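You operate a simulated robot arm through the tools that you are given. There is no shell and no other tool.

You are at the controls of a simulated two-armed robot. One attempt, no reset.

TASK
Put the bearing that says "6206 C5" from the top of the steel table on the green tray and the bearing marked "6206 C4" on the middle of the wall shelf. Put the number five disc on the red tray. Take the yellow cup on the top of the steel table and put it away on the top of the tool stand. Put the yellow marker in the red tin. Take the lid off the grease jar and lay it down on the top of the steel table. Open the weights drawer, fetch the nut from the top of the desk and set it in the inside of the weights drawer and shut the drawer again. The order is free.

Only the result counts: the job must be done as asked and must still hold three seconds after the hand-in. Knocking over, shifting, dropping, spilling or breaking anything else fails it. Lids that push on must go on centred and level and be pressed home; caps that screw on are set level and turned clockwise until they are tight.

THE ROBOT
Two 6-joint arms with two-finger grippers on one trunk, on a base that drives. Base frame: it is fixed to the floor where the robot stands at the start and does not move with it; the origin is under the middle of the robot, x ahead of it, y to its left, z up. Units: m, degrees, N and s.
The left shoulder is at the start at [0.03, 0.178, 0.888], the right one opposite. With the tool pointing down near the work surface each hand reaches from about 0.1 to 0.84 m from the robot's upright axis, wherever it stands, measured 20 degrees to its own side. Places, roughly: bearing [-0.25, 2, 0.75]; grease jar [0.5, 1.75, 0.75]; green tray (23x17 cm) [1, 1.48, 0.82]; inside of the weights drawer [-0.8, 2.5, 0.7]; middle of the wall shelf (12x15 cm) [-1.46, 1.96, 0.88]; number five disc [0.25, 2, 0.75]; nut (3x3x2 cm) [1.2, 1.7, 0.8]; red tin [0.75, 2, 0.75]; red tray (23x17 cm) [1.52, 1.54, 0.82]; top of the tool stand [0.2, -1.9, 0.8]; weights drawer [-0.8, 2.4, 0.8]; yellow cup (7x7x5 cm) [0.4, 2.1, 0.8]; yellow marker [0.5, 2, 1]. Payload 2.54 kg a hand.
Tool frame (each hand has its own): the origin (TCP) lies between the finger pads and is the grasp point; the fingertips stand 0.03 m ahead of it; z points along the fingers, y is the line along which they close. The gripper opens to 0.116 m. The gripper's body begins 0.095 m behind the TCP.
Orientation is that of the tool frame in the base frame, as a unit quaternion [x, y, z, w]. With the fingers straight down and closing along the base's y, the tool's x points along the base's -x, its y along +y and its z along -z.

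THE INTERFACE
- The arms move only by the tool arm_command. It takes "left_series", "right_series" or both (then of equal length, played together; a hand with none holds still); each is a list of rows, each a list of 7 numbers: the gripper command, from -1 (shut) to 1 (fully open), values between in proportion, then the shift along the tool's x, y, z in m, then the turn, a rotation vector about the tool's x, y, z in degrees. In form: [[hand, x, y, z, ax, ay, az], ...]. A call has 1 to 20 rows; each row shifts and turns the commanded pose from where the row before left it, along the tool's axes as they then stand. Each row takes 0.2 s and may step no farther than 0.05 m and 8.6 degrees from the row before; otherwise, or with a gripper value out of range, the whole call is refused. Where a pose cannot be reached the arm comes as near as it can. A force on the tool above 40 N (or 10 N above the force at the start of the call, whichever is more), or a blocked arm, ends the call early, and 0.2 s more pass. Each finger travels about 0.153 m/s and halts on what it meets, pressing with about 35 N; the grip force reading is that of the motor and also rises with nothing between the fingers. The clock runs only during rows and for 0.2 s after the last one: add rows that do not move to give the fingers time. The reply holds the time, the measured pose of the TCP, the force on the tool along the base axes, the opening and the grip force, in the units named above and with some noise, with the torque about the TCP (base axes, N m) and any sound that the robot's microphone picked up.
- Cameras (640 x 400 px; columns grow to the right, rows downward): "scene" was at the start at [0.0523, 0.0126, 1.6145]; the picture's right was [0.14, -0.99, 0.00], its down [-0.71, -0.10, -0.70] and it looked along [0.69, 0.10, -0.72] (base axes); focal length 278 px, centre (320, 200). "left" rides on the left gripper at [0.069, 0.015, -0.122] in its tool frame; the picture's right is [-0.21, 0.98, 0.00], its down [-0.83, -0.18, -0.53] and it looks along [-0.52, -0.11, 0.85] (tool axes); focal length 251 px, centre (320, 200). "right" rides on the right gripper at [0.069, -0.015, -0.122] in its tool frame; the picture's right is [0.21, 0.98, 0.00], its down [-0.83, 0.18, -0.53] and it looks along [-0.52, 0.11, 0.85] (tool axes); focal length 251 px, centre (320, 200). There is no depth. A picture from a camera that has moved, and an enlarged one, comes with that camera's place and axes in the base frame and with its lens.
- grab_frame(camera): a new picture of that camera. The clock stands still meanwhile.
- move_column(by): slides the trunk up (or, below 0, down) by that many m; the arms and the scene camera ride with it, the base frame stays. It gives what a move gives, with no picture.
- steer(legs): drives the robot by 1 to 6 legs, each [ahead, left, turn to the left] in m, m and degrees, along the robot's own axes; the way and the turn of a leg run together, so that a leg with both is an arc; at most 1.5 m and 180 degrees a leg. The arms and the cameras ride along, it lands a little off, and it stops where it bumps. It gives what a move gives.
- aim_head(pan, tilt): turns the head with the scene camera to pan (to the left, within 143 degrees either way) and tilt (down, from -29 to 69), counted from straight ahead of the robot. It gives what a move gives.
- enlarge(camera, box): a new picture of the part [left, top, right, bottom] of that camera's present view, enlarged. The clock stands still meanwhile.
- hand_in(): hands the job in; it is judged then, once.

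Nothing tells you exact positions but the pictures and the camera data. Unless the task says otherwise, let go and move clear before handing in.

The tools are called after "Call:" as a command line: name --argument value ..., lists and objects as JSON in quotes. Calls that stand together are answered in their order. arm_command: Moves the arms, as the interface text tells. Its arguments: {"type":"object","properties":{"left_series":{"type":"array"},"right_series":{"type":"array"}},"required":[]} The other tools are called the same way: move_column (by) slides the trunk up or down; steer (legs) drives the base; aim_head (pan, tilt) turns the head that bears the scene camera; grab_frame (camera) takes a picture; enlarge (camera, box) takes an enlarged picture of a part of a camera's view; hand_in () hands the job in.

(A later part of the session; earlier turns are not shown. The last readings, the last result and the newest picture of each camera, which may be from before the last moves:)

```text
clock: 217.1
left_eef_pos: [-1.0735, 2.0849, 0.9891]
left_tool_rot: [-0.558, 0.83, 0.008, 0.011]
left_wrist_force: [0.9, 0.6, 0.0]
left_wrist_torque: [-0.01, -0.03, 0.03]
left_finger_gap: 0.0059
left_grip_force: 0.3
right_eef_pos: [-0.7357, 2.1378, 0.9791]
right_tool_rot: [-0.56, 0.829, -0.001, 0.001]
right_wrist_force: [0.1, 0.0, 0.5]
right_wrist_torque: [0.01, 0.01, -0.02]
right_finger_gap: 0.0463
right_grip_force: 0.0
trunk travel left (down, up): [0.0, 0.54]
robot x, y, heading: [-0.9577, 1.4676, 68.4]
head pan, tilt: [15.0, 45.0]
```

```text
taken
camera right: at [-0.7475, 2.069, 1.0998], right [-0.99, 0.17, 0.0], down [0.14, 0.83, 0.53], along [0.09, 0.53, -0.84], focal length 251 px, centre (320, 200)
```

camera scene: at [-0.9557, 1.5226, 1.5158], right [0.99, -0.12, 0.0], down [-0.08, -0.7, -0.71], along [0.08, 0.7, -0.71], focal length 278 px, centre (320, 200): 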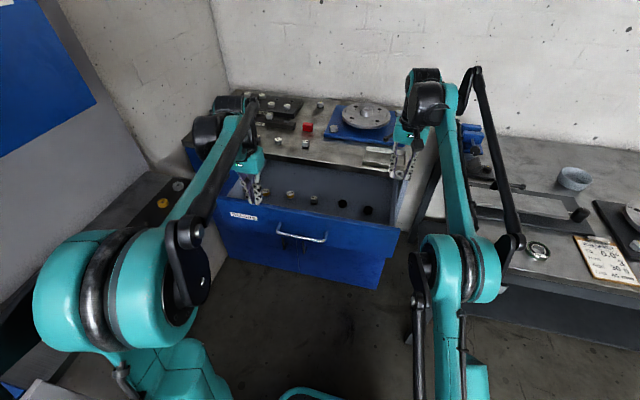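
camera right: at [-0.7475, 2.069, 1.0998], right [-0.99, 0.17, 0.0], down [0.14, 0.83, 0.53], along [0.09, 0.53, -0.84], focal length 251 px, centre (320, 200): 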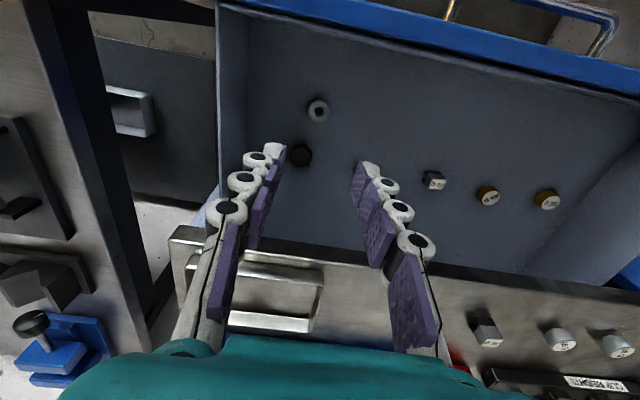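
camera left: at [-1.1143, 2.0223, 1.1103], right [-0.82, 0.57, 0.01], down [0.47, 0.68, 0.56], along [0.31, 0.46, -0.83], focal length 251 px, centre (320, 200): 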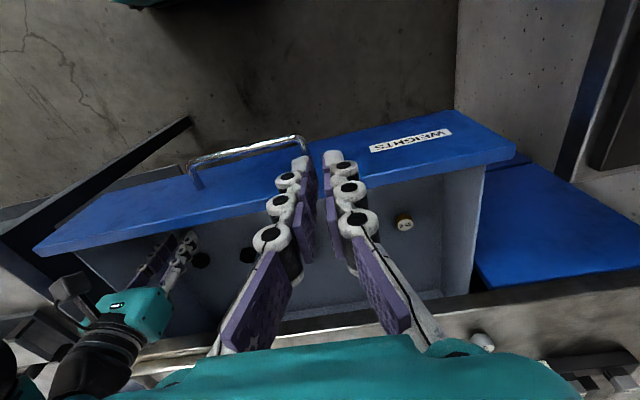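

The nut lies in the drawer. I retract the right hand and tilt the left hand forward so its closed fingertips can push the drawer shut beside the handle.

Call:
arm_command --right_series '[[-0.2, 0.04, -0.03, 0, 0, 0, 0], [-0.2, 0.04, -0.03, 0, 0, 0, 0], [-0.2, 0.04, -0.03, 0, 0, 0, 0], [-0.2, 0.04, -0.03, 0, 0, 0, 0], [-0.2, 0.04, -0.03, 0, 0, 0, 0], [-0.2, 0.04, -0.03, 0, 0, 0, 0]]' --left_series '[[-1, 0, 0.02, 0, 0, 0, 0], [-1, 0, 0, 0, 0, -8, 0], [-1, 0, 0, 0, 0, -8, 0], [-1, 0, 0, 0, 0, -8, 0], [-1, 0, 0, 0, 0, -8, 0], [-1, 0, 0, 0, 0, -8, 0]]'

Call:
grab_frame --camera "left"

Call:
grab_frame --camera "scene"

```text
clock: 218.5
left_eef_pos: [-1.0911, 2.0906, 0.9908]
left_tool_rot: [-0.522, 0.776, 0.197, 0.295]
left_wrist_force: [0.0, -1.7, -0.2]
left_wrist_torque: [0.01, 0.02, 0.01]
left_finger_gap: 0.0001
left_grip_force: 28.8
right_eef_pos: [-0.6597, 1.8479, 0.9767]
right_tool_rot: [-0.559, 0.829, 0.0, 0.003]
right_wrist_force: [-0.2, -0.1, 0.6]
right_wrist_torque: [0.02, 0.0, -0.04]
right_finger_gap: 0.0466
right_grip_force: 0.1
trunk travel left (down, up): [0.0, 0.54]
robot x, y, heading: [-0.9599, 1.4693, 68.1]
head pan, tilt: [15.0, 45.0]
```

```text
taken
camera left: at [-1.155, 1.9726, 1.0363], right [-0.84, 0.52, 0.14], down [0.27, 0.17, 0.95], along [0.46, 0.84, -0.28], focal length 251 px, centre (320, 200)
```

left: 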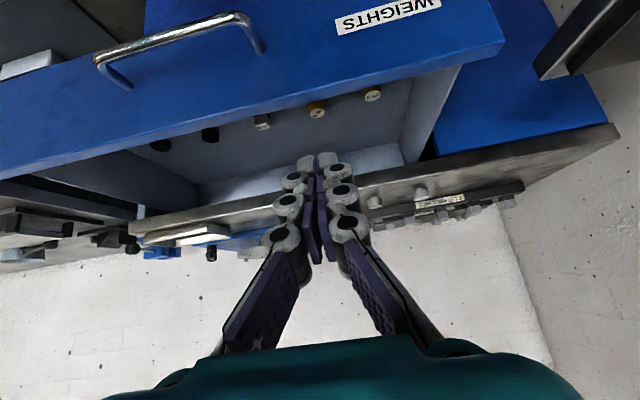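

```text
taken
camera scene: at [-0.9559, 1.5208, 1.5159], right [0.99, -0.12, 0.0], down [-0.08, -0.7, -0.71], along [0.08, 0.7, -0.71], focal length 278 px, centre (320, 200)
```

scene: 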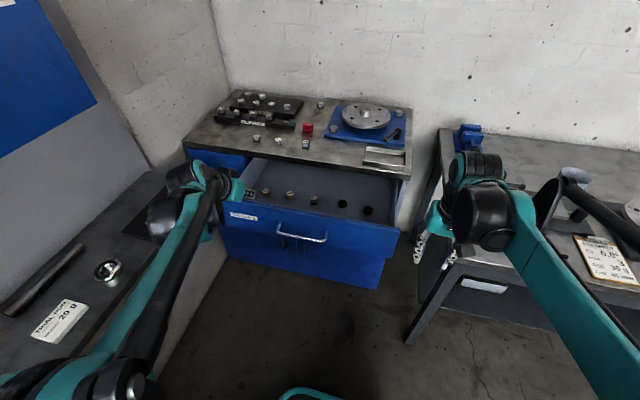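

I lower the tilted fingertips in front of the drawer panel, left of the handle.

Call:
arm_command --left_series '[[-1, 0.028, 0, 0.0313, 0, 0, 0], [-1, 0.028, 0, 0.0313, 0, 0, 0], [-1, 0.028, 0, 0.0313, 0, 0, 0], [-1, 0.028, 0, 0.0313, 0, 0, 0], [-1, 0, 0, 0, 0, 0, 0]]'

Call:
grab_frame --camera "left"

Call:
enlarge --camera "scene" --box '[160, 110, 420, 300]'

```text
clock: 219.7
left_eef_pos: [-1.0914, 2.091, 0.8215]
left_tool_rot: [-0.523, 0.776, 0.198, 0.294]
left_wrist_force: [-0.7, 1.8, 0.1]
left_wrist_torque: [-0.01, 0.04, -0.03]
left_finger_gap: 0.0
left_grip_force: 28.5
right_eef_pos: [-0.6589, 1.8485, 0.977]
right_tool_rot: [-0.56, 0.829, 0.0, 0.001]
right_wrist_force: [-1.0, 0.2, -0.2]
right_wrist_torque: [-0.01, 0.02, -0.01]
right_finger_gap: 0.0463
right_grip_force: 0.1
trunk travel left (down, up): [0.0, 0.54]
robot x, y, heading: [-0.9556, 1.4678, 68.4]
head pan, tilt: [15.0, 45.0]
```

```text
taken
camera left: at [-1.1549, 1.9725, 0.8685], right [-0.84, 0.52, 0.14], down [0.27, 0.18, 0.95], along [0.46, 0.84, -0.29], focal length 251 px, centre (320, 200)
```

left: 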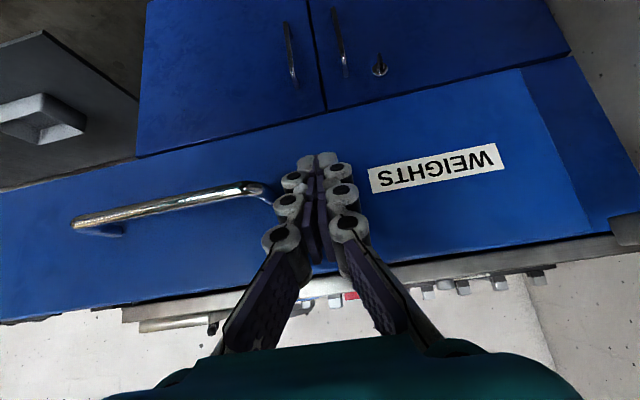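

```text
2.11 times, centred on (290, 205) of scene
camera zoom: at [-0.9557, 1.5222, 1.5158], right [0.99, -0.12, 0.0], down [-0.08, -0.7, -0.71], along [0.08, 0.7, -0.71], focal length 585 px, centre (383, 190)
```

zoom: 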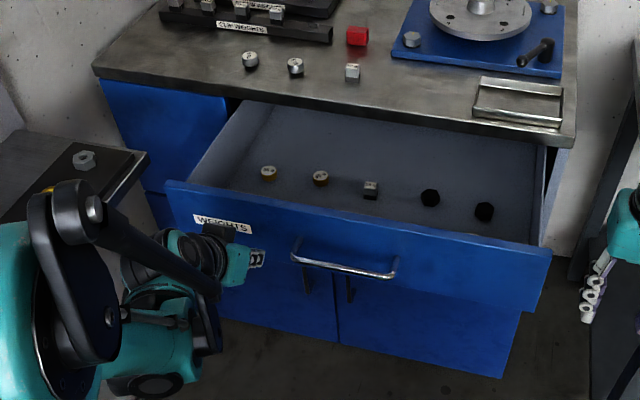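

The fingertips face the panel left of the handle. I push the drawer in.

Call:
arm_command --left_series '[[-1, -0.0224, 0, 0.02, 0, 0, 0], [-1, -0.0224, 0, 0.02, 0, 0, 0], [-1, -0.0186, 0, 0.0167, 0, 0, 0], [-1, -0.0186, 0, 0.0167, 0, 0, 0], [-1, -0.0186, 0, 0.0167, 0, 0, 0], [-1, -0.0186, 0, 0.0167, 0, 0, 0], [-1, 0, 0, 0, 0, 0, 0]]'

Call:
grab_frame --camera "left"

Call:
enlarge --camera "scene" --box '[160, 110, 420, 300]'

```text
clock: 221.3
left_eef_pos: [-1.0312, 2.2389, 0.8205]
left_tool_rot: [-0.523, 0.775, 0.198, 0.294]
left_wrist_force: [0.3, -0.3, -0.2]
left_wrist_torque: [0.01, 0.03, 0.01]
left_finger_gap: 0.0001
left_grip_force: 28.3
right_eef_pos: [-0.6595, 1.8501, 0.9773]
right_tool_rot: [-0.56, 0.829, -0.001, 0.002]
right_wrist_force: [-0.1, -0.1, 0.5]
right_wrist_torque: [-0.02, 0.03, 0.02]
right_finger_gap: 0.0465
right_grip_force: 0.0
trunk travel left (down, up): [0.0, 0.54]
robot x, y, heading: [-0.9541, 1.4651, 68.2]
head pan, tilt: [15.0, 45.0]
```

```text
taken
camera left: at [-1.0947, 2.1218, 0.8663], right [-0.84, 0.52, 0.14], down [0.27, 0.18, 0.95], along [0.46, 0.84, -0.29], focal length 251 px, centre (320, 200)
```

left: 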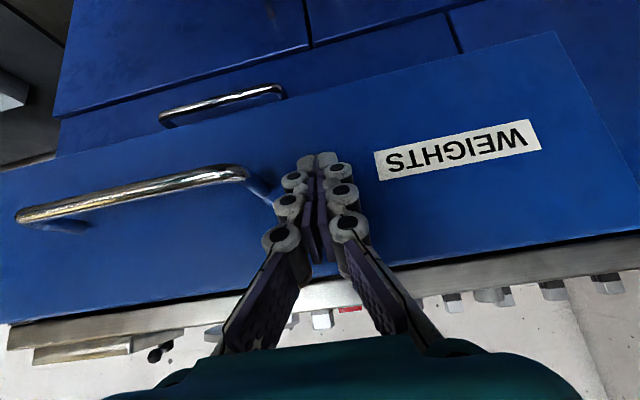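

```text
2.11 times, centred on (290, 205) of scene
camera zoom: at [-0.9558, 1.5224, 1.5158], right [0.99, -0.12, 0.0], down [-0.08, -0.7, -0.71], along [0.08, 0.7, -0.71], focal length 585 px, centre (383, 190)
```

zoom: 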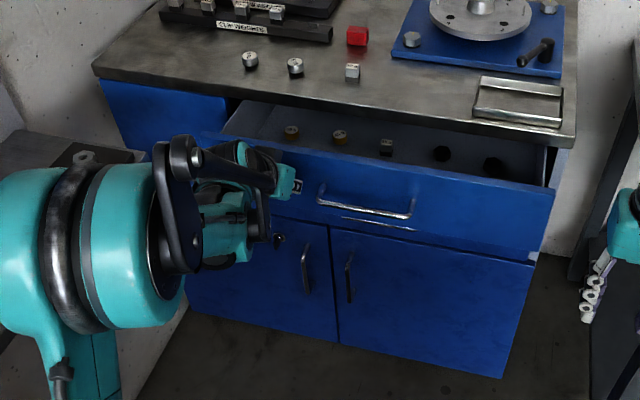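

The drawer slides in. I keep pushing until it stops.

Call:
arm_command --left_series '[[-1, -0.0186, 0, 0.0167, 0, 0, 0], [-1, -0.0186, 0, 0.0167, 0, 0, 0], [-1, -0.0186, 0, 0.0167, 0, 0, 0], [-1, -0.0112, 0, 0.01, 0, 0, 0], [-1, -0.0075, 0, 0.0067, 0, 0, 0], [-1, -0.0075, 0, 0.0067, 0, 0, 0], [-1, 0, 0, 0, 0, 0, 0]]'

Call:
grab_frame --camera "left"

Call:
enlarge --camera "scene" --box '[160, 110, 420, 300]'

```text
clock: 222.9
left_eef_pos: [-0.9892, 2.3423, 0.8203]
left_tool_rot: [-0.522, 0.776, 0.198, 0.293]
left_wrist_force: [-0.1, 0.2, -0.8]
left_wrist_torque: [0.0, -0.04, 0.0]
left_finger_gap: 0.0
left_grip_force: 28.5
right_eef_pos: [-0.6592, 1.8491, 0.9771]
right_tool_rot: [-0.56, 0.829, 0.0, 0.001]
right_wrist_force: [0.4, 0.8, 0.2]
right_wrist_torque: [0.0, 0.04, 0.01]
right_finger_gap: 0.0464
right_grip_force: 0.1
trunk travel left (down, up): [0.0, 0.54]
robot x, y, heading: [-0.9568, 1.468, 68.4]
head pan, tilt: [15.0, 45.0]
```

```text
taken
camera left: at [-1.0527, 2.2238, 0.8662], right [-0.84, 0.52, 0.14], down [0.27, 0.18, 0.95], along [0.46, 0.84, -0.29], focal length 251 px, centre (320, 200)
```

left: 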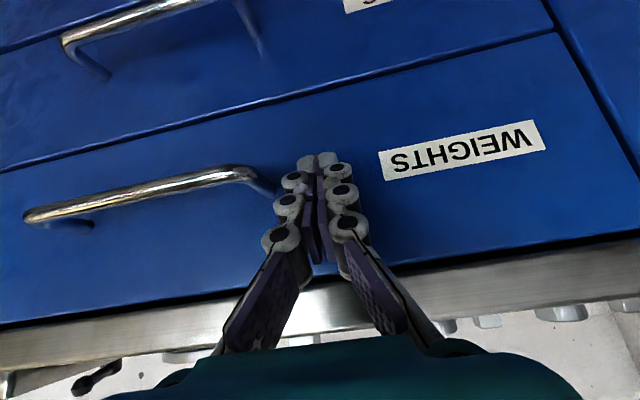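

```text
2.11 times, centred on (290, 205) of scene
camera zoom: at [-0.9558, 1.5225, 1.5158], right [0.99, -0.12, 0.0], down [-0.08, -0.7, -0.71], along [0.08, 0.7, -0.71], focal length 585 px, centre (383, 190)
```

zoom: 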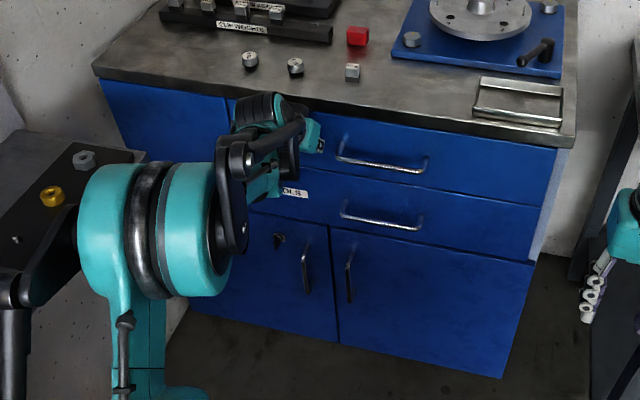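

Nearly flush. I push a few millimetres more until resistance shows it is fully shut.

Call:
arm_command --left_series '[[-1, -0.003, 0, 0.0027, 0, 0, 0], [-1, -0.003, 0, 0.0027, 0, 0, 0], [-1, -0.003, 0, 0.0027, 0, 0, 0], [-1, -0.003, 0, 0.0027, 0, 0, 0], [-1, 0, 0, 0, 0, 0, 0]]'

```text
clock: 224.0
left_eef_pos: [-0.9861, 2.352, 0.8192]
left_tool_rot: [-0.523, 0.777, 0.195, 0.291]
left_wrist_force: [-2.4, -11.9, 4.2]
left_wrist_torque: [-0.03, 0.03, 0.03]
left_finger_gap: 0.0063
left_grip_force: 28.9
right_eef_pos: [-0.6601, 1.8464, 0.978]
right_tool_rot: [-0.56, 0.829, 0.0, 0.002]
right_wrist_force: [0.4, -1.1, -0.4]
right_wrist_torque: [0.02, -0.01, 0.02]
right_finger_gap: 0.0466
right_grip_force: 0.0
trunk travel left (down, up): [0.0, 0.54]
robot x, y, heading: [-0.9546, 1.4658, 68.3]
head pan, tilt: [15.0, 45.0]
stopped in row 5 (left hand): the force on the tool passed its limit at 42 N (the readings are from after the stop); the commanded pose is now the measured one
```

The drawer hit its stop: it's shut. I back the hand off and check.

Call:
arm_command --left_series '[[-1, 0.0224, 0, -0.02, 0, 0, 0], [-1, 0.0298, 0, -0.0267, 0, 0, 0], [-1, 0.0298, 0, -0.0267, 0, 0, 0], [-1, 0.0298, 0, -0.0267, 0, 0, 0], [-1, -0.0267, 0, -0.0298, 0, 0, 0], [-1, -0.0267, 0, -0.0298, 0, 0, 0], [-1, -0.0267, 0, -0.0298, 0, 0, 0], [-1, -0.0267, 0, -0.0298, 0, 0, 0], [0, 0, 0, 0, 0, 8, 0], [0, 0, 0, 0, 0, 8, 0], [0, 0, 0, 0, 0, 8, 0], [0, 0, 0, 0, 0, 8, 0], [0, 0, 0, 0, 0, 8, 0]]'

Call:
grab_frame --camera "scene"

Call:
grab_frame --camera "left"

```text
clock: 226.8
left_eef_pos: [-1.0413, 2.2167, 0.98]
left_tool_rot: [-0.558, 0.83, 0.003, 0.006]
left_wrist_force: [-1.1, 0.1, -0.2]
left_wrist_torque: [0.01, -0.02, 0.02]
left_finger_gap: 0.0579
left_grip_force: 0.0
right_eef_pos: [-0.6602, 1.8493, 0.9766]
right_tool_rot: [-0.56, 0.829, 0.0, 0.001]
right_wrist_force: [-1.5, -0.1, -0.5]
right_wrist_torque: [-0.03, -0.02, 0.0]
right_finger_gap: 0.0465
right_grip_force: 0.2
trunk travel left (down, up): [0.0, 0.54]
robot x, y, heading: [-0.9582, 1.4687, 68.3]
head pan, tilt: [15.0, 45.0]
```

```text
taken
camera scene: at [-0.9557, 1.5229, 1.5157], right [0.99, -0.12, 0.0], down [-0.08, -0.7, -0.71], along [0.08, 0.7, -0.71], focal length 278 px, centre (320, 200)
```

scene: 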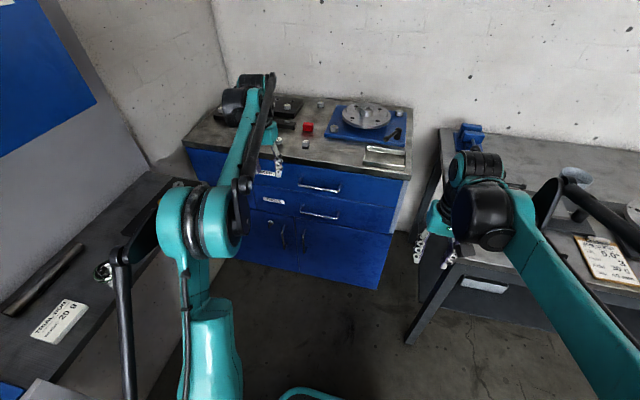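

```text
taken
camera left: at [-1.082, 2.1557, 1.1011], right [-0.82, 0.57, 0.0], down [0.48, 0.69, 0.55], along [0.31, 0.45, -0.84], focal length 251 px, centre (320, 200)
```

left: 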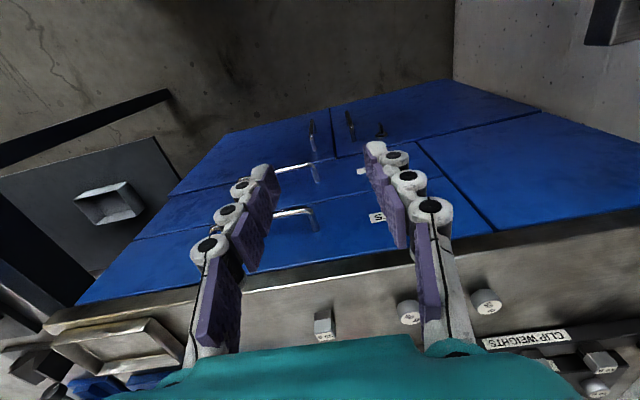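

The WEIGHTS drawer is shut. Last job: the yellow cup. I retract the left hand, raise the trunk again, and drive back to the steel table.

Call:
arm_command --left_series '[[0, 0.045, 0, 0, 0, 0, 0], [0, 0.045, 0, 0, 0, 0, 0], [0, 0.045, 0, 0, 0, 0, 0], [0, 0.03, 0, 0, 0, 0, 0]]'

Call:
move_column --by 0.1

Call:
steer --legs '[[0, -0.87, 0.8]]'

Call:
aim_head --pan 0 --tilt 50

Call:
grab_frame --camera "scene"

```text
clock: 227.8
left_eef_pos: [-1.1039, 2.0631, 0.9774]
left_tool_rot: [-0.557, 0.83, 0.004, 0.008]
left_wrist_force: [0.2, 0.7, -0.5]
left_wrist_torque: [-0.01, -0.01, -0.01]
left_finger_gap: 0.058
left_grip_force: 0.0
right_eef_pos: [-0.6605, 1.8477, 0.9759]
right_tool_rot: [-0.56, 0.829, 0.0, 0.001]
right_wrist_force: [-1.0, 0.3, 0.2]
right_wrist_torque: [-0.04, -0.02, 0.0]
right_finger_gap: 0.0465
right_grip_force: 0.0
trunk travel left (down, up): [0.0, 0.54]
robot x, y, heading: [-0.9572, 1.467, 68.5]
head pan, tilt: [15.0, 45.0]
```

```text
clock: 229.1
left_eef_pos: [-1.1039, 2.0649, 1.0774]
left_tool_rot: [-0.558, 0.83, 0.004, 0.008]
left_wrist_force: [0.0, -0.4, 0.0]
left_wrist_torque: [0.01, 0.0, 0.0]
left_finger_gap: 0.058
left_grip_force: 0.1
right_eef_pos: [-0.6617, 1.8485, 1.0756]
right_tool_rot: [-0.559, 0.829, 0.0, 0.001]
right_wrist_force: [-0.4, 0.5, 0.4]
right_wrist_torque: [-0.02, -0.01, -0.01]
right_finger_gap: 0.0462
right_grip_force: 0.0
trunk travel left (down, up): [-0.1, 0.44]
robot x, y, heading: [-0.9575, 1.465, 68.4]
head pan, tilt: [15.0, 45.0]
```

```text
clock: 233.7
left_eef_pos: [-0.295, 1.7429, 1.0776]
left_tool_rot: [-0.558, 0.83, 0.004, 0.007]
left_wrist_force: [-0.4, -0.2, 0.8]
left_wrist_torque: [-0.01, 0.01, 0.02]
left_finger_gap: 0.058
left_grip_force: 0.1
right_eef_pos: [0.1468, 1.5266, 1.0767]
right_tool_rot: [-0.559, 0.829, 0.0, 0.001]
right_wrist_force: [-0.1, -0.9, -0.5]
right_wrist_torque: [0.01, -0.02, 0.02]
right_finger_gap: 0.0466
right_grip_force: 0.1
trunk travel left (down, up): [-0.1, 0.44]
robot x, y, heading: [-0.1524, 1.1441, 68.1]
head pan, tilt: [15.0, 45.0]
```

```text
clock: 234.5
left_eef_pos: [-0.297, 1.7439, 1.0774]
left_tool_rot: [-0.557, 0.83, 0.004, 0.008]
left_wrist_force: [-0.2, -0.6, -0.4]
left_wrist_torque: [0.0, 0.01, -0.02]
left_finger_gap: 0.058
left_grip_force: 0.0
right_eef_pos: [0.1464, 1.5284, 1.0765]
right_tool_rot: [-0.559, 0.829, 0.0, 0.001]
right_wrist_force: [-0.1, -0.2, 0.0]
right_wrist_torque: [0.01, -0.02, 0.0]
right_finger_gap: 0.0464
right_grip_force: 0.1
trunk travel left (down, up): [-0.1, 0.44]
robot x, y, heading: [-0.1511, 1.1437, 68.5]
head pan, tilt: [0.0, 50.0]
```

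```text
taken
camera scene: at [-0.1308, 1.1919, 1.6089], right [0.93, -0.37, 0.0], down [-0.28, -0.71, -0.64], along [0.24, 0.6, -0.77], focal length 278 px, centre (320, 200)
```

scene: 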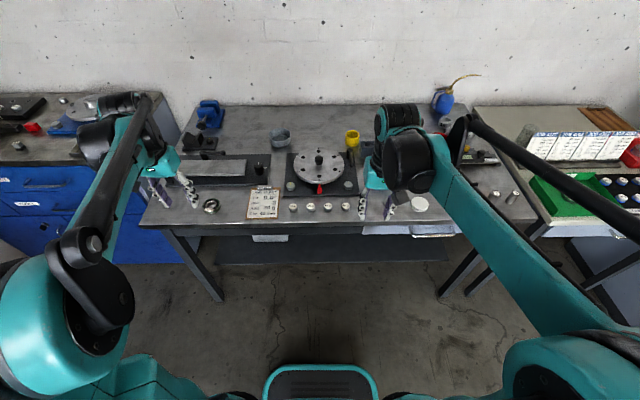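

The yellow cup is ahead. I drive closer to the table and look with the right camera.

Call:
steer --legs '[[0.265, 0, 1.0]]'

Call:
grab_frame --camera "right"

Call:
grab_frame --camera "scene"

```text
clock: 236.4
left_eef_pos: [-0.2126, 1.989, 1.0777]
left_tool_rot: [-0.567, 0.824, 0.004, 0.008]
left_wrist_force: [-0.7, -1.0, 0.2]
left_wrist_torque: [-0.02, -0.01, 0.01]
left_finger_gap: 0.0581
left_grip_force: 0.0
right_eef_pos: [0.2352, 1.7827, 1.0768]
right_tool_rot: [-0.568, 0.823, 0.0, 0.0]
right_wrist_force: [-0.7, 1.3, 0.2]
right_wrist_torque: [-0.03, 0.02, -0.02]
right_finger_gap: 0.0464
right_grip_force: 0.1
trunk travel left (down, up): [-0.1, 0.44]
robot x, y, heading: [-0.0549, 1.3938, 69.7]
head pan, tilt: [0.0, 50.0]
```

```text
taken
camera right: at [0.2247, 1.7132, 1.1974], right [-0.99, 0.15, 0.0], down [0.12, 0.84, 0.53], along [0.08, 0.53, -0.85], focal length 251 px, centre (320, 200)
```

right: 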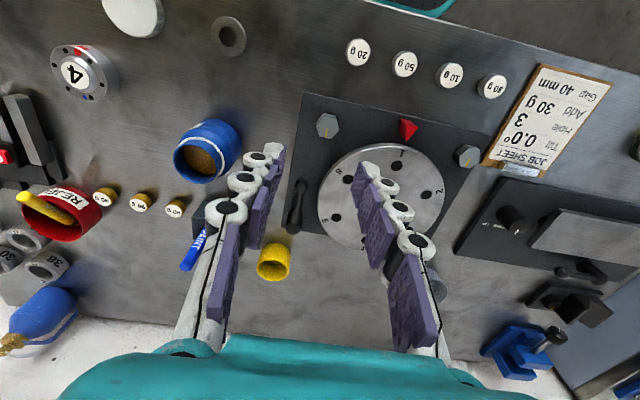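

```text
taken
camera scene: at [-0.0351, 1.4422, 1.6088], right [0.94, -0.35, 0.0], down [-0.27, -0.72, -0.64], along [0.23, 0.6, -0.77], focal length 278 px, centre (320, 200)
```

scene: 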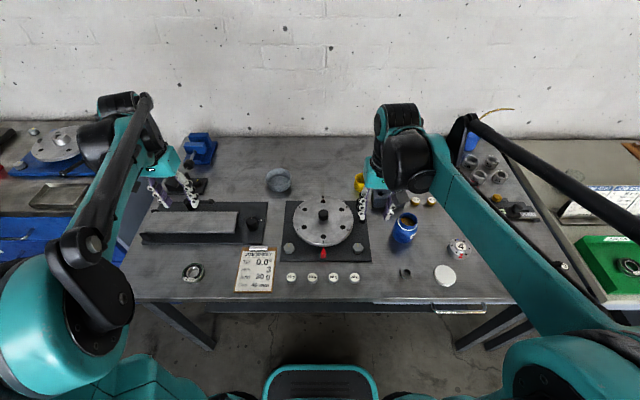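

The cup is 28 cm ahead and 3 cm right of the right hand. I move above it with the gripper opened.

Call:
arm_command --right_series '[[0, -0.0475, -0.005, 0, 0, 0, 0], [0.3, -0.0475, -0.005, 0, 0, 0, 0], [0.6, -0.0475, -0.005, 0, 0, 0, 0], [0.6, -0.0475, -0.005, 0, 0, 0, 0], [0.6, -0.0475, -0.005, 0, 0, 0, 0], [0.6, -0.0475, -0.005, 0, 0, 0, 0], [0.6, 0, 0, 0, 0, 0, 0]]'

Call:
grab_frame --camera "right"

Call:
enlarge --camera "scene" --box '[300, 110, 460, 260]'

```text
clock: 238.0
left_eef_pos: [-0.2141, 1.9881, 1.0781]
left_tool_rot: [-0.566, 0.824, 0.004, 0.009]
left_wrist_force: [0.3, 1.0, -0.1]
left_wrist_torque: [-0.01, -0.02, -0.01]
left_finger_gap: 0.0583
left_grip_force: 0.0
right_eef_pos: [0.3626, 2.0372, 1.0785]
right_tool_rot: [-0.569, 0.823, 0.0, 0.002]
right_wrist_force: [-0.4, -0.2, -0.3]
right_wrist_torque: [0.0, -0.02, -0.03]
right_finger_gap: 0.0929
right_grip_force: 0.0
trunk travel left (down, up): [-0.1, 0.44]
robot x, y, heading: [-0.0512, 1.3957, 69.3]
head pan, tilt: [0.0, 50.0]
```

```text
taken
camera right: at [0.3529, 1.9667, 1.1997], right [-0.99, 0.14, 0.0], down [0.12, 0.84, 0.54], along [0.08, 0.53, -0.84], focal length 251 px, centre (320, 200)
```

right: 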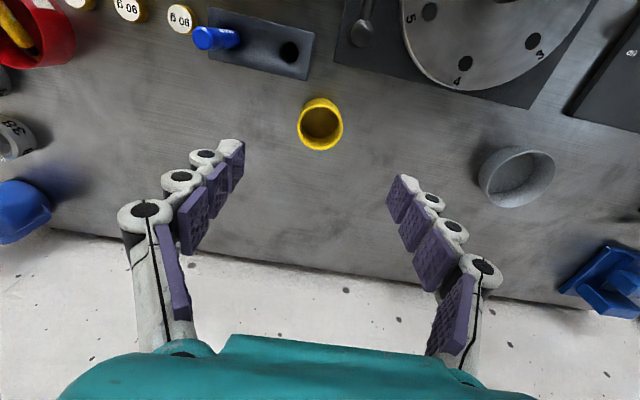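

```text
2.67 times, centred on (380, 185) of scene
camera zoom: at [-0.0365, 1.4391, 1.609], right [0.94, -0.35, 0.0], down [-0.27, -0.72, -0.64], along [0.23, 0.6, -0.77], focal length 741 px, centre (160, 240)
```

zoom: 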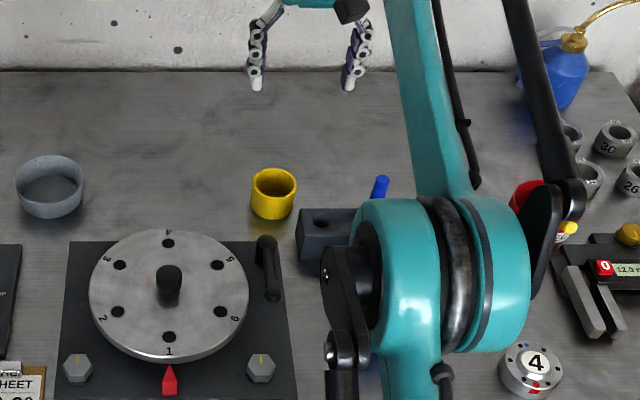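

The cup is 2 cm farther ahead than the hand. I correct, descend around it and check before gripping.

Call:
arm_command --right_series '[[0.6, 0, 0, 0.045, 0, 0, 0], [0.6, -0.0196, 0.004, 0.03, 0, 0, 0], [0.6, 0, 0, 0.045, 0, 0, 0], [0.6, 0, 0, 0.03, 0, 0, 0], [0.6, 0, 0, 0, 0, 0, 0]]'

Call:
grab_frame --camera "right"

```text
clock: 239.2
left_eef_pos: [-0.2134, 1.9886, 1.0785]
left_tool_rot: [-0.566, 0.824, 0.004, 0.008]
left_wrist_force: [0.5, -0.8, 0.0]
left_wrist_torque: [0.02, 0.02, -0.01]
left_finger_gap: 0.0579
left_grip_force: 0.1
right_eef_pos: [0.3673, 2.0567, 0.9273]
right_tool_rot: [-0.568, 0.823, 0.0, 0.001]
right_wrist_force: [-0.6, 0.2, -1.3]
right_wrist_torque: [-0.02, 0.0, 0.02]
right_finger_gap: 0.093
right_grip_force: 0.0
trunk travel left (down, up): [-0.1, 0.44]
robot x, y, heading: [-0.0549, 1.3928, 69.3]
head pan, tilt: [0.0, 50.0]
```

```text
taken
camera right: at [0.3562, 1.9865, 1.0486], right [-0.99, 0.15, 0.0], down [0.12, 0.84, 0.54], along [0.08, 0.53, -0.84], focal length 251 px, centre (320, 200)
```

right: 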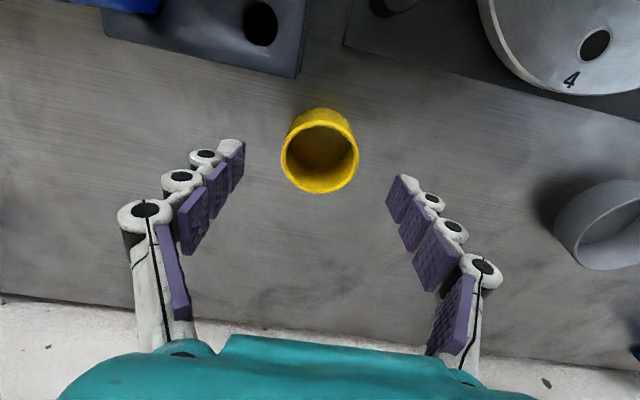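

Call:
arm_command --right_series '[[0.6, -0.004, 0, 0.03, 0, 0, 0], [0.6, 0, 0, 0.035, 0, 0, 0], [0.6, 0, 0, 0, 0, 0, 0], [0, 0, 0, 0, 0, 0, 0], [-1, 0, 0, 0, 0, 0, 0], [-1, 0, 0, 0, 0, 0, 0]]'

Call:
grab_frame --camera "right"

```text
clock: 240.6
left_eef_pos: [-0.2127, 1.9891, 1.0774]
left_tool_rot: [-0.567, 0.824, 0.004, 0.007]
left_wrist_force: [-0.2, -0.1, 0.2]
left_wrist_torque: [0.02, -0.01, 0.01]
left_finger_gap: 0.0582
left_grip_force: 0.0
right_eef_pos: [0.3682, 2.0615, 0.8625]
right_tool_rot: [-0.569, 0.822, 0.0, 0.001]
right_wrist_force: [-0.8, 0.8, 3.4]
right_wrist_torque: [0.05, 0.11, -0.03]
right_finger_gap: 0.0605
right_grip_force: 34.8
trunk travel left (down, up): [-0.1, 0.44]
robot x, y, heading: [-0.0527, 1.396, 69.4]
head pan, tilt: [0.0, 50.0]
```

```text
taken
camera right: at [0.3576, 1.9912, 0.9836], right [-0.99, 0.15, 0.0], down [0.12, 0.84, 0.54], along [0.08, 0.53, -0.84], focal length 251 px, centre (320, 200)
```

right: 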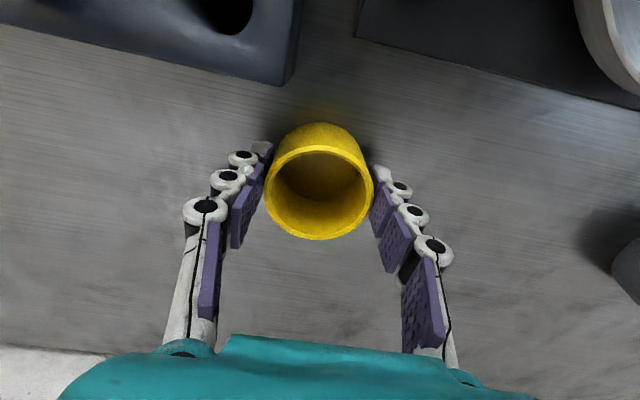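

The cup is gripped. I lift it, retract, and drive away from the table.

Call:
arm_command --right_series '[[-1, 0, 0, -0.02, 0, 0, 0], [-1, 0, 0, -0.04, 0, 0, 0], [-1, 0, 0, -0.05, 0, 0, 0], [-1, 0, 0, -0.05, 0, 0, 0], [-1, 0.045, 0, -0.03, 0, 0, 0], [-1, 0.045, 0, 0, 0, 0, 0], [-1, 0.045, 0, 0, 0, 0, 0], [-1, 0.045, 0, 0, 0, 0, 0], [-1, 0.045, 0, 0, 0, 0, 0], [-1, 0.045, 0, 0, 0, 0, 0], [-1, 0, 0, 0, 0, 0, 0]]'

Call:
grab_frame --camera "right"

Call:
grab_frame --camera "scene"

```text
refused: row 5 steps farther than a row can; nothing moved
```

```text
taken
camera right: at [0.3576, 1.9912, 0.9836], right [-0.99, 0.15, 0.0], down [0.12, 0.84, 0.54], along [0.08, 0.53, -0.84], focal length 251 px, centre (320, 200)
```

right: 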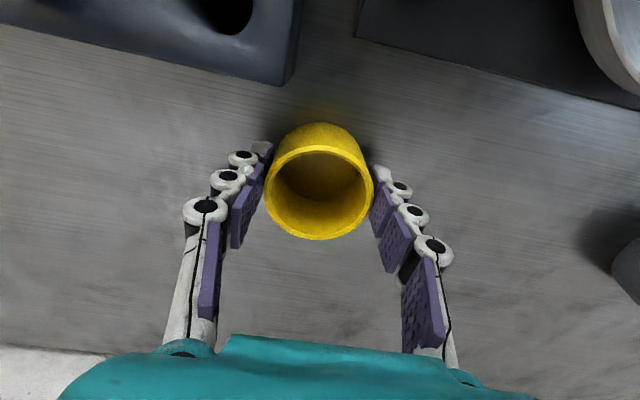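

```text
taken
camera scene: at [-0.0359, 1.4407, 1.6089], right [0.94, -0.35, 0.0], down [-0.27, -0.72, -0.64], along [0.23, 0.6, -0.77], focal length 278 px, centre (320, 200)
```

scene: 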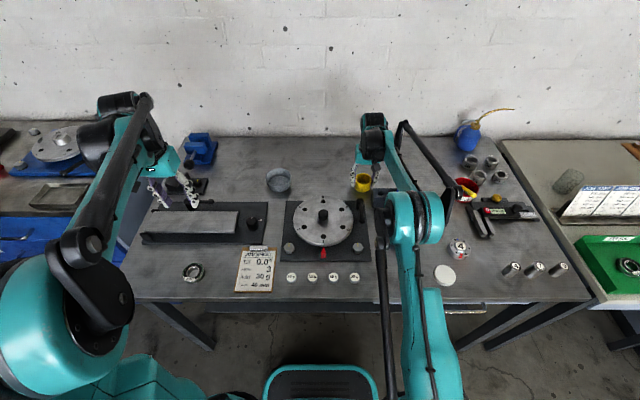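

The call was refused for one oversized step (nothing moved). I repeat it with legal steps.

Call:
arm_command --right_series '[[-1, 0, 0, -0.02, 0, 0, 0], [-1, 0, 0, -0.04, 0, 0, 0], [-1, 0, 0, -0.05, 0, 0, 0], [-1, 0, 0, -0.05, 0, 0, 0], [-1, 0, 0, -0.03, 0, 0, 0], [-1, 0.045, 0, 0, 0, 0, 0], [-1, 0.045, 0, 0, 0, 0, 0], [-1, 0.045, 0, 0, 0, 0, 0], [-1, 0.045, 0, 0, 0, 0, 0], [-1, 0.045, 0, 0, 0, 0, 0], [-1, 0.045, 0, 0, 0, 0, 0], [-1, 0, 0, 0, 0, 0, 0]]'

Call:
grab_frame --camera "right"

Call:
grab_frame --camera "scene"

```text
clock: 243.2
left_eef_pos: [-0.212, 1.99, 1.0757]
left_tool_rot: [-0.566, 0.824, 0.005, 0.007]
left_wrist_force: [-0.4, 0.7, -0.2]
left_wrist_torque: [-0.05, -0.01, 0.0]
left_finger_gap: 0.0577
left_grip_force: 0.2
right_eef_pos: [0.2718, 1.8041, 1.0487]
right_tool_rot: [-0.568, 0.823, -0.001, 0.002]
right_wrist_force: [0.2, 0.1, -0.2]
right_wrist_torque: [-0.01, -0.02, 0.02]
right_finger_gap: 0.0606
right_grip_force: 35.5
right hand out of reach, approached as far as the arm can: row 5
trunk travel left (down, up): [-0.1, 0.44]
robot x, y, heading: [-0.0516, 1.3984, 69.6]
head pan, tilt: [0.0, 50.0]
```

```text
taken
camera right: at [0.2605, 1.7341, 1.1704], right [-0.99, 0.15, 0.0], down [0.12, 0.84, 0.53], along [0.08, 0.53, -0.85], focal length 251 px, centre (320, 200)
```

right: 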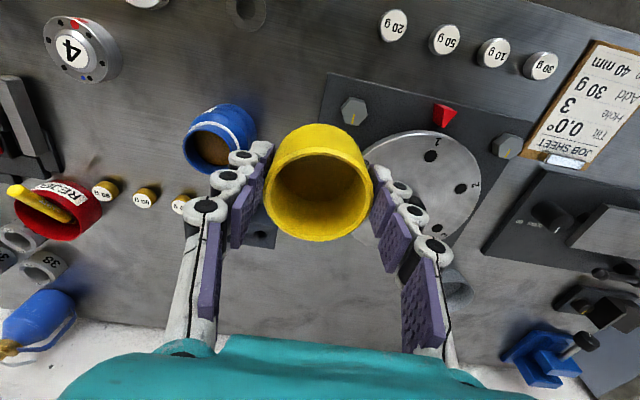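

```text
taken
camera scene: at [-0.0352, 1.4421, 1.6088], right [0.94, -0.35, 0.0], down [-0.27, -0.72, -0.64], along [0.23, 0.6, -0.77], focal length 278 px, centre (320, 200)
```

scene: 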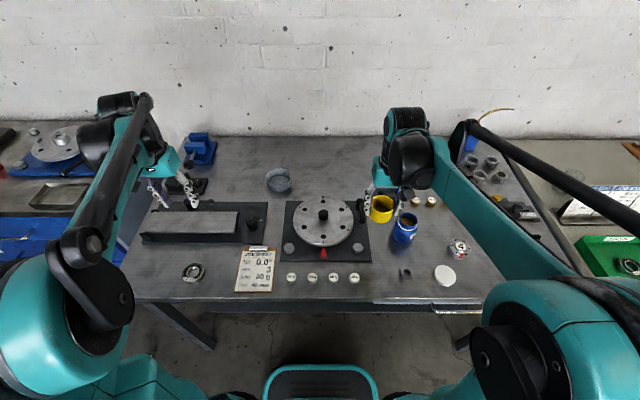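

The cup is held upright. I back off, turn around, and drive toward the tool stand.

Call:
steer --legs '[[-0.45, 0, 0], [0, 0, -90], [0, 0, -90]]'

Call:
aim_head --pan 30 --tilt 25

Call:
grab_frame --camera "scene"

```text
clock: 253.6
left_eef_pos: [-0.0655, 0.3787, 1.0776]
left_tool_rot: [0.83, 0.558, -0.008, 0.004]
left_wrist_force: [0.1, -0.7, -0.4]
left_wrist_torque: [0.01, 0.0, 0.01]
left_finger_gap: 0.0582
left_grip_force: 0.0
right_eef_pos: [-0.5463, 0.5741, 1.0495]
right_tool_rot: [0.829, 0.559, -0.002, 0.0]
right_wrist_force: [0.0, 0.6, -1.0]
right_wrist_torque: [0.01, 0.04, -0.01]
right_finger_gap: 0.0602
right_grip_force: 35.2
trunk travel left (down, up): [-0.1, 0.44]
robot x, y, heading: [-0.2097, 0.9735, -111.5]
head pan, tilt: [0.0, 50.0]
```

```text
clock: 254.5
left_eef_pos: [-0.0659, 0.3785, 1.0763]
left_tool_rot: [0.83, 0.557, -0.008, 0.004]
left_wrist_force: [-0.5, -0.4, 0.7]
left_wrist_torque: [-0.02, -0.02, 0.0]
left_finger_gap: 0.058
left_grip_force: 0.0
right_eef_pos: [-0.5456, 0.5744, 1.0499]
right_tool_rot: [0.829, 0.559, -0.001, 0.0]
right_wrist_force: [-0.4, -0.6, -0.3]
right_wrist_torque: [0.0, 0.01, 0.01]
right_finger_gap: 0.0601
right_grip_force: 35.0
trunk travel left (down, up): [-0.1, 0.44]
robot x, y, heading: [-0.2109, 0.9759, -111.9]
head pan, tilt: [30.0, 25.0]
```

```text
taken
camera scene: at [-0.185, 0.9124, 1.6463], right [-0.99, -0.14, 0.0], down [-0.06, 0.42, -0.91], along [0.13, -0.9, -0.42], focal length 278 px, centre (320, 200)
```

scene: 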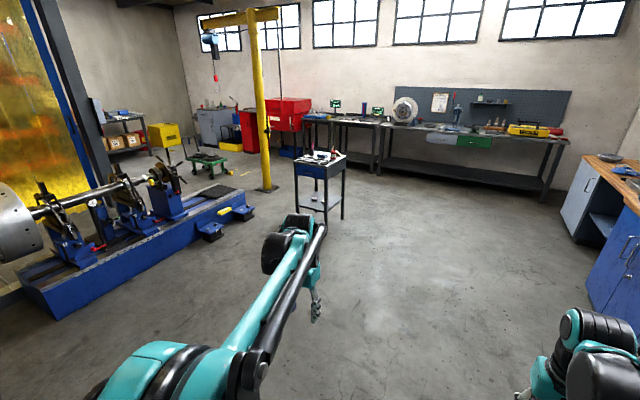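

The stand is ahead-left across a free floor. I drive diagonally toward it.

Call:
steer --legs '[[0.85, 0.75, 0.4], [0.8, 0.74, 0.4]]'

Call:
aim_head --pan 0 --tilt 40

Call:
grab_frame --camera "scene"

Call:
grab_frame --camera "right"

```text
clock: 265.5
left_eef_pos: [0.7416, -1.6967, 1.077]
left_tool_rot: [0.825, 0.565, -0.008, 0.004]
left_wrist_force: [-0.8, 0.7, -1.0]
left_wrist_torque: [0.03, -0.02, -0.01]
left_finger_gap: 0.0581
left_grip_force: 0.1
right_eef_pos: [0.2576, -1.511, 1.0488]
right_tool_rot: [0.824, 0.567, -0.001, -0.001]
right_wrist_force: [0.1, 0.0, -0.6]
right_wrist_torque: [0.02, -0.03, -0.04]
right_finger_gap: 0.0602
right_grip_force: 34.9
trunk travel left (down, up): [-0.1, 0.44]
robot x, y, heading: [0.5815, -1.1034, -111.0]
head pan, tilt: [30.0, 25.0]
```

```text
clock: 266.4
left_eef_pos: [0.7409, -1.6956, 1.0765]
left_tool_rot: [0.825, 0.565, -0.008, 0.004]
left_wrist_force: [0.4, 0.8, 0.5]
left_wrist_torque: [-0.01, -0.02, -0.02]
left_finger_gap: 0.0575
left_grip_force: 0.0
right_eef_pos: [0.2573, -1.5096, 1.0494]
right_tool_rot: [0.823, 0.568, -0.002, 0.0]
right_wrist_force: [0.3, -0.4, -0.4]
right_wrist_torque: [0.01, 0.01, 0.01]
right_finger_gap: 0.0603
right_grip_force: 35.5
trunk travel left (down, up): [-0.1, 0.44]
robot x, y, heading: [0.5869, -1.1022, -110.7]
head pan, tilt: [0.0, 40.0]
```

```text
taken
camera scene: at [0.5665, -1.1541, 1.6231], right [-0.94, 0.35, 0.0], down [0.23, 0.6, -0.77], along [-0.27, -0.72, -0.64], focal length 278 px, centre (320, 200)
```

scene: 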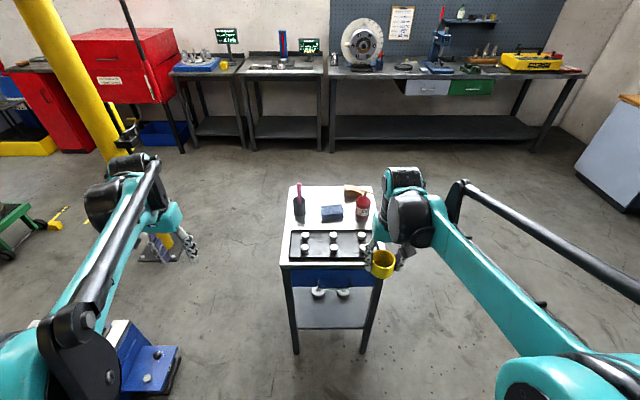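

```text
taken
camera right: at [0.2686, -1.4406, 1.1709], right [0.99, -0.15, 0.0], down [-0.12, -0.84, 0.53], along [-0.08, -0.53, -0.84], focal length 251 px, centre (320, 200)
```

right: 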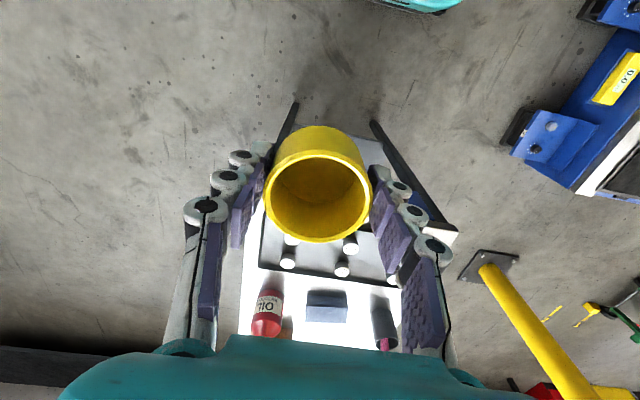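

The tool stand is ahead with several items on it. I zoom in to find a free spot for the cup.

Call:
enlarge --camera "scene" --box '[270, 175, 400, 285]'

Call:
enlarge --camera "right" --box '[220, 120, 480, 360]'

```text
3.64 times, centred on (335, 230) of scene
camera zoom: at [0.5665, -1.1541, 1.6231], right [-0.94, 0.35, 0.0], down [0.23, 0.6, -0.77], along [-0.27, -0.72, -0.64], focal length 1010 px, centre (266, 91)
```

zoom: 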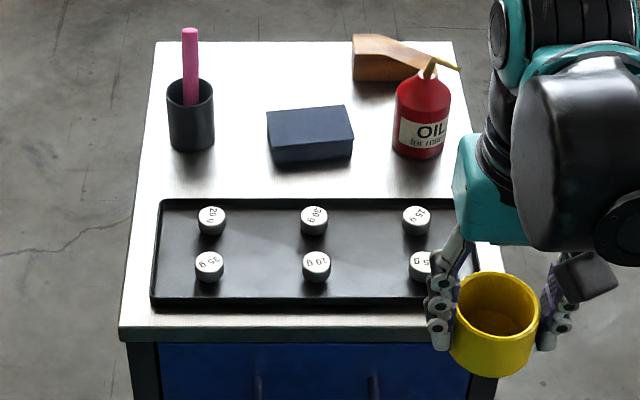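

```text
1.67 times, centred on (350, 240) of right
camera zoom: at [0.2686, -1.4406, 1.1709], right [0.99, -0.15, 0.0], down [-0.12, -0.84, 0.53], along [-0.08, -0.53, -0.84], focal length 419 px, centre (270, 133)
```

zoom: 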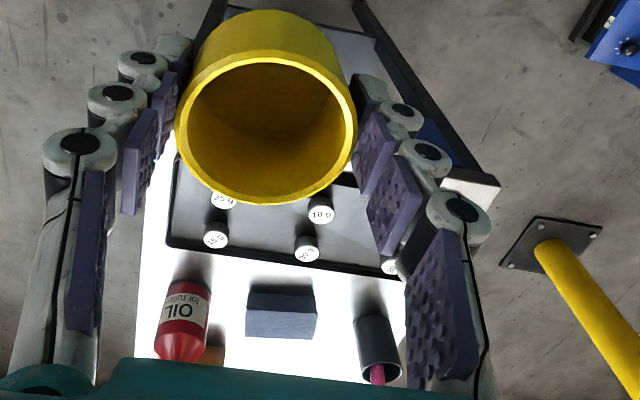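

The free spot is at the back-middle of the stand, behind the blue block, between the pen holder and the wooden brush. I drive closer.

Call:
steer --legs '[[0.31, 0.08, 0]]'

Call:
aim_head --pan 0 --tilt 55

Call:
grab_frame --camera "scene"

Call:
grab_frame --camera "right"

Call:
enlarge --camera "scene" --box '[260, 140, 440, 300]'

```text
clock: 268.6
left_eef_pos: [0.7081, -2.0172, 1.0764]
left_tool_rot: [0.824, 0.567, -0.008, 0.004]
left_wrist_force: [-0.3, -1.6, 0.5]
left_wrist_torque: [0.01, 0.0, -0.03]
left_finger_gap: 0.0581
left_grip_force: 0.0
right_eef_pos: [0.2253, -1.8314, 1.0493]
right_tool_rot: [0.824, 0.567, -0.001, -0.001]
right_wrist_force: [-0.2, 0.0, -0.5]
right_wrist_torque: [0.03, -0.02, 0.04]
right_finger_gap: 0.0602
right_grip_force: 35.2
trunk travel left (down, up): [-0.1, 0.44]
robot x, y, heading: [0.5523, -1.4231, -110.7]
head pan, tilt: [0.0, 40.0]
```

```text
clock: 269.3
left_eef_pos: [0.708, -2.014, 1.0776]
left_tool_rot: [0.824, 0.566, -0.008, 0.004]
left_wrist_force: [0.5, 0.3, -0.1]
left_wrist_torque: [0.0, -0.01, 0.01]
left_finger_gap: 0.0582
left_grip_force: 0.0
right_eef_pos: [0.2244, -1.8292, 1.0492]
right_tool_rot: [0.823, 0.568, -0.002, -0.001]
right_wrist_force: [0.3, -0.4, 0.1]
right_wrist_torque: [0.0, -0.03, -0.01]
right_finger_gap: 0.0602
right_grip_force: 34.7
trunk travel left (down, up): [-0.1, 0.44]
robot x, y, heading: [0.5526, -1.4228, -110.7]
head pan, tilt: [0.0, 55.0]
```

```text
taken
camera scene: at [0.5374, -1.46, 1.6024], right [-0.94, 0.35, 0.0], down [0.29, 0.77, -0.57], along [-0.2, -0.54, -0.82], focal length 278 px, centre (320, 200)
```

scene: 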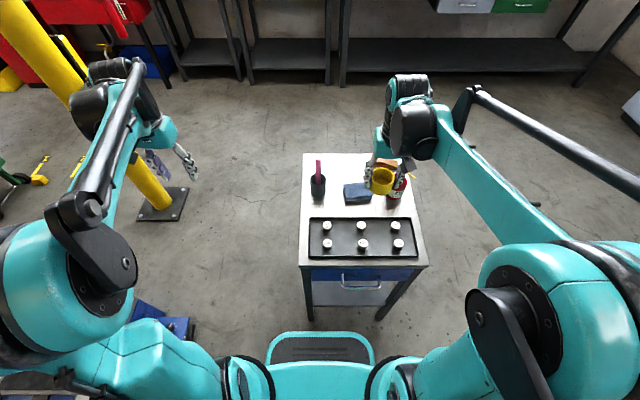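

```text
taken
camera right: at [0.2357, -1.7592, 1.1708], right [0.99, -0.15, 0.0], down [-0.12, -0.84, 0.53], along [-0.08, -0.53, -0.84], focal length 251 px, centre (320, 200)
```

right: 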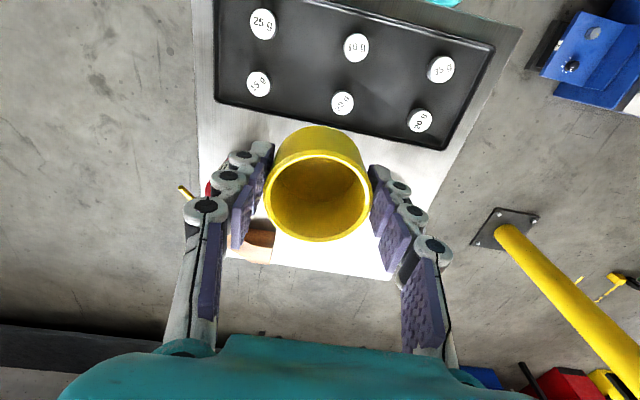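

```text
2.50 times, centred on (350, 220) of scene
camera zoom: at [0.5374, -1.46, 1.6024], right [-0.94, 0.35, 0.0], down [0.29, 0.77, -0.57], along [-0.2, -0.54, -0.82], focal length 694 px, centre (245, 150)
```

zoom: 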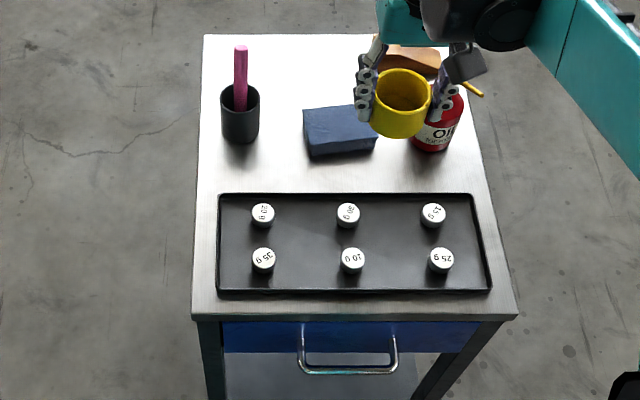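

The target spot is 25 cm further ahead and 8 cm to the left. I carry the cup over it at height.

Call:
arm_command --right_series '[[-1, 0, 0.0383, 0, 0, 0, 0], [-1, 0, 0.0383, 0, 0, 0, 0], [-1, -0.0413, 0, 0, 0, 0, 0], [-1, -0.0413, 0, 0, 0, 0, 0], [-1, -0.0413, 0, 0, 0, 0, 0], [-1, -0.0413, 0, 0, 0, 0, 0], [-1, -0.0413, 0, 0, 0, 0, 0], [-1, -0.0413, 0, 0, 0, 0, 0], [-1, 0, 0, 0, 0, 0, 0]]'

Call:
grab_frame --camera "right"

Call:
enlarge --camera "scene" --box '[260, 100, 440, 280]'

```text
clock: 271.3
left_eef_pos: [0.7084, -2.0133, 1.0761]
left_tool_rot: [0.824, 0.566, -0.008, 0.004]
left_wrist_force: [-0.1, 0.4, 0.0]
left_wrist_torque: [0.0, 0.04, -0.02]
left_finger_gap: 0.058
left_grip_force: 0.0
right_eef_pos: [0.2102, -2.0869, 1.0497]
right_tool_rot: [0.823, 0.568, -0.001, 0.0]
right_wrist_force: [-0.1, 0.3, -0.4]
right_wrist_torque: [-0.01, 0.01, -0.01]
right_finger_gap: 0.0601
right_grip_force: 34.9
trunk travel left (down, up): [-0.1, 0.44]
robot x, y, heading: [0.549, -1.4223, -110.7]
head pan, tilt: [0.0, 55.0]
```

```text
taken
camera right: at [0.2208, -2.0174, 1.1708], right [0.99, -0.15, 0.0], down [-0.12, -0.84, 0.54], along [-0.08, -0.53, -0.84], focal length 251 px, centre (320, 200)
```

right: 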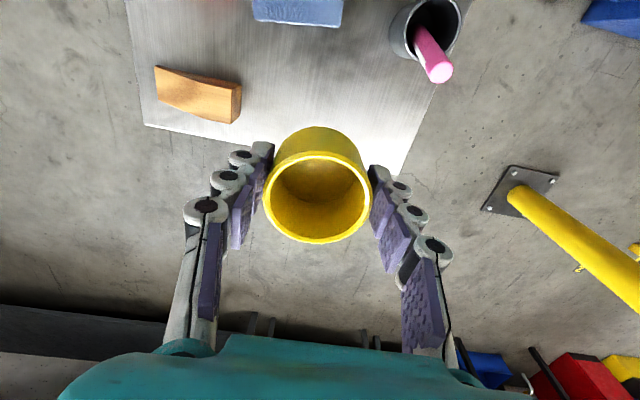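

```text
2.22 times, centred on (350, 190) of scene
camera zoom: at [0.538, -1.4587, 1.6024], right [-0.94, 0.35, 0.0], down [0.29, 0.77, -0.57], along [-0.2, -0.54, -0.82], focal length 617 px, centre (253, 222)
```

zoom: 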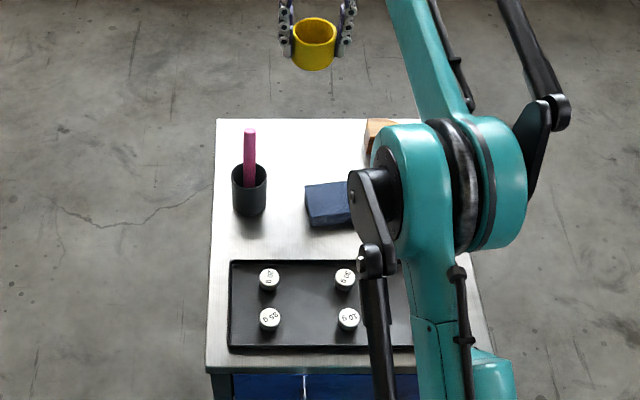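

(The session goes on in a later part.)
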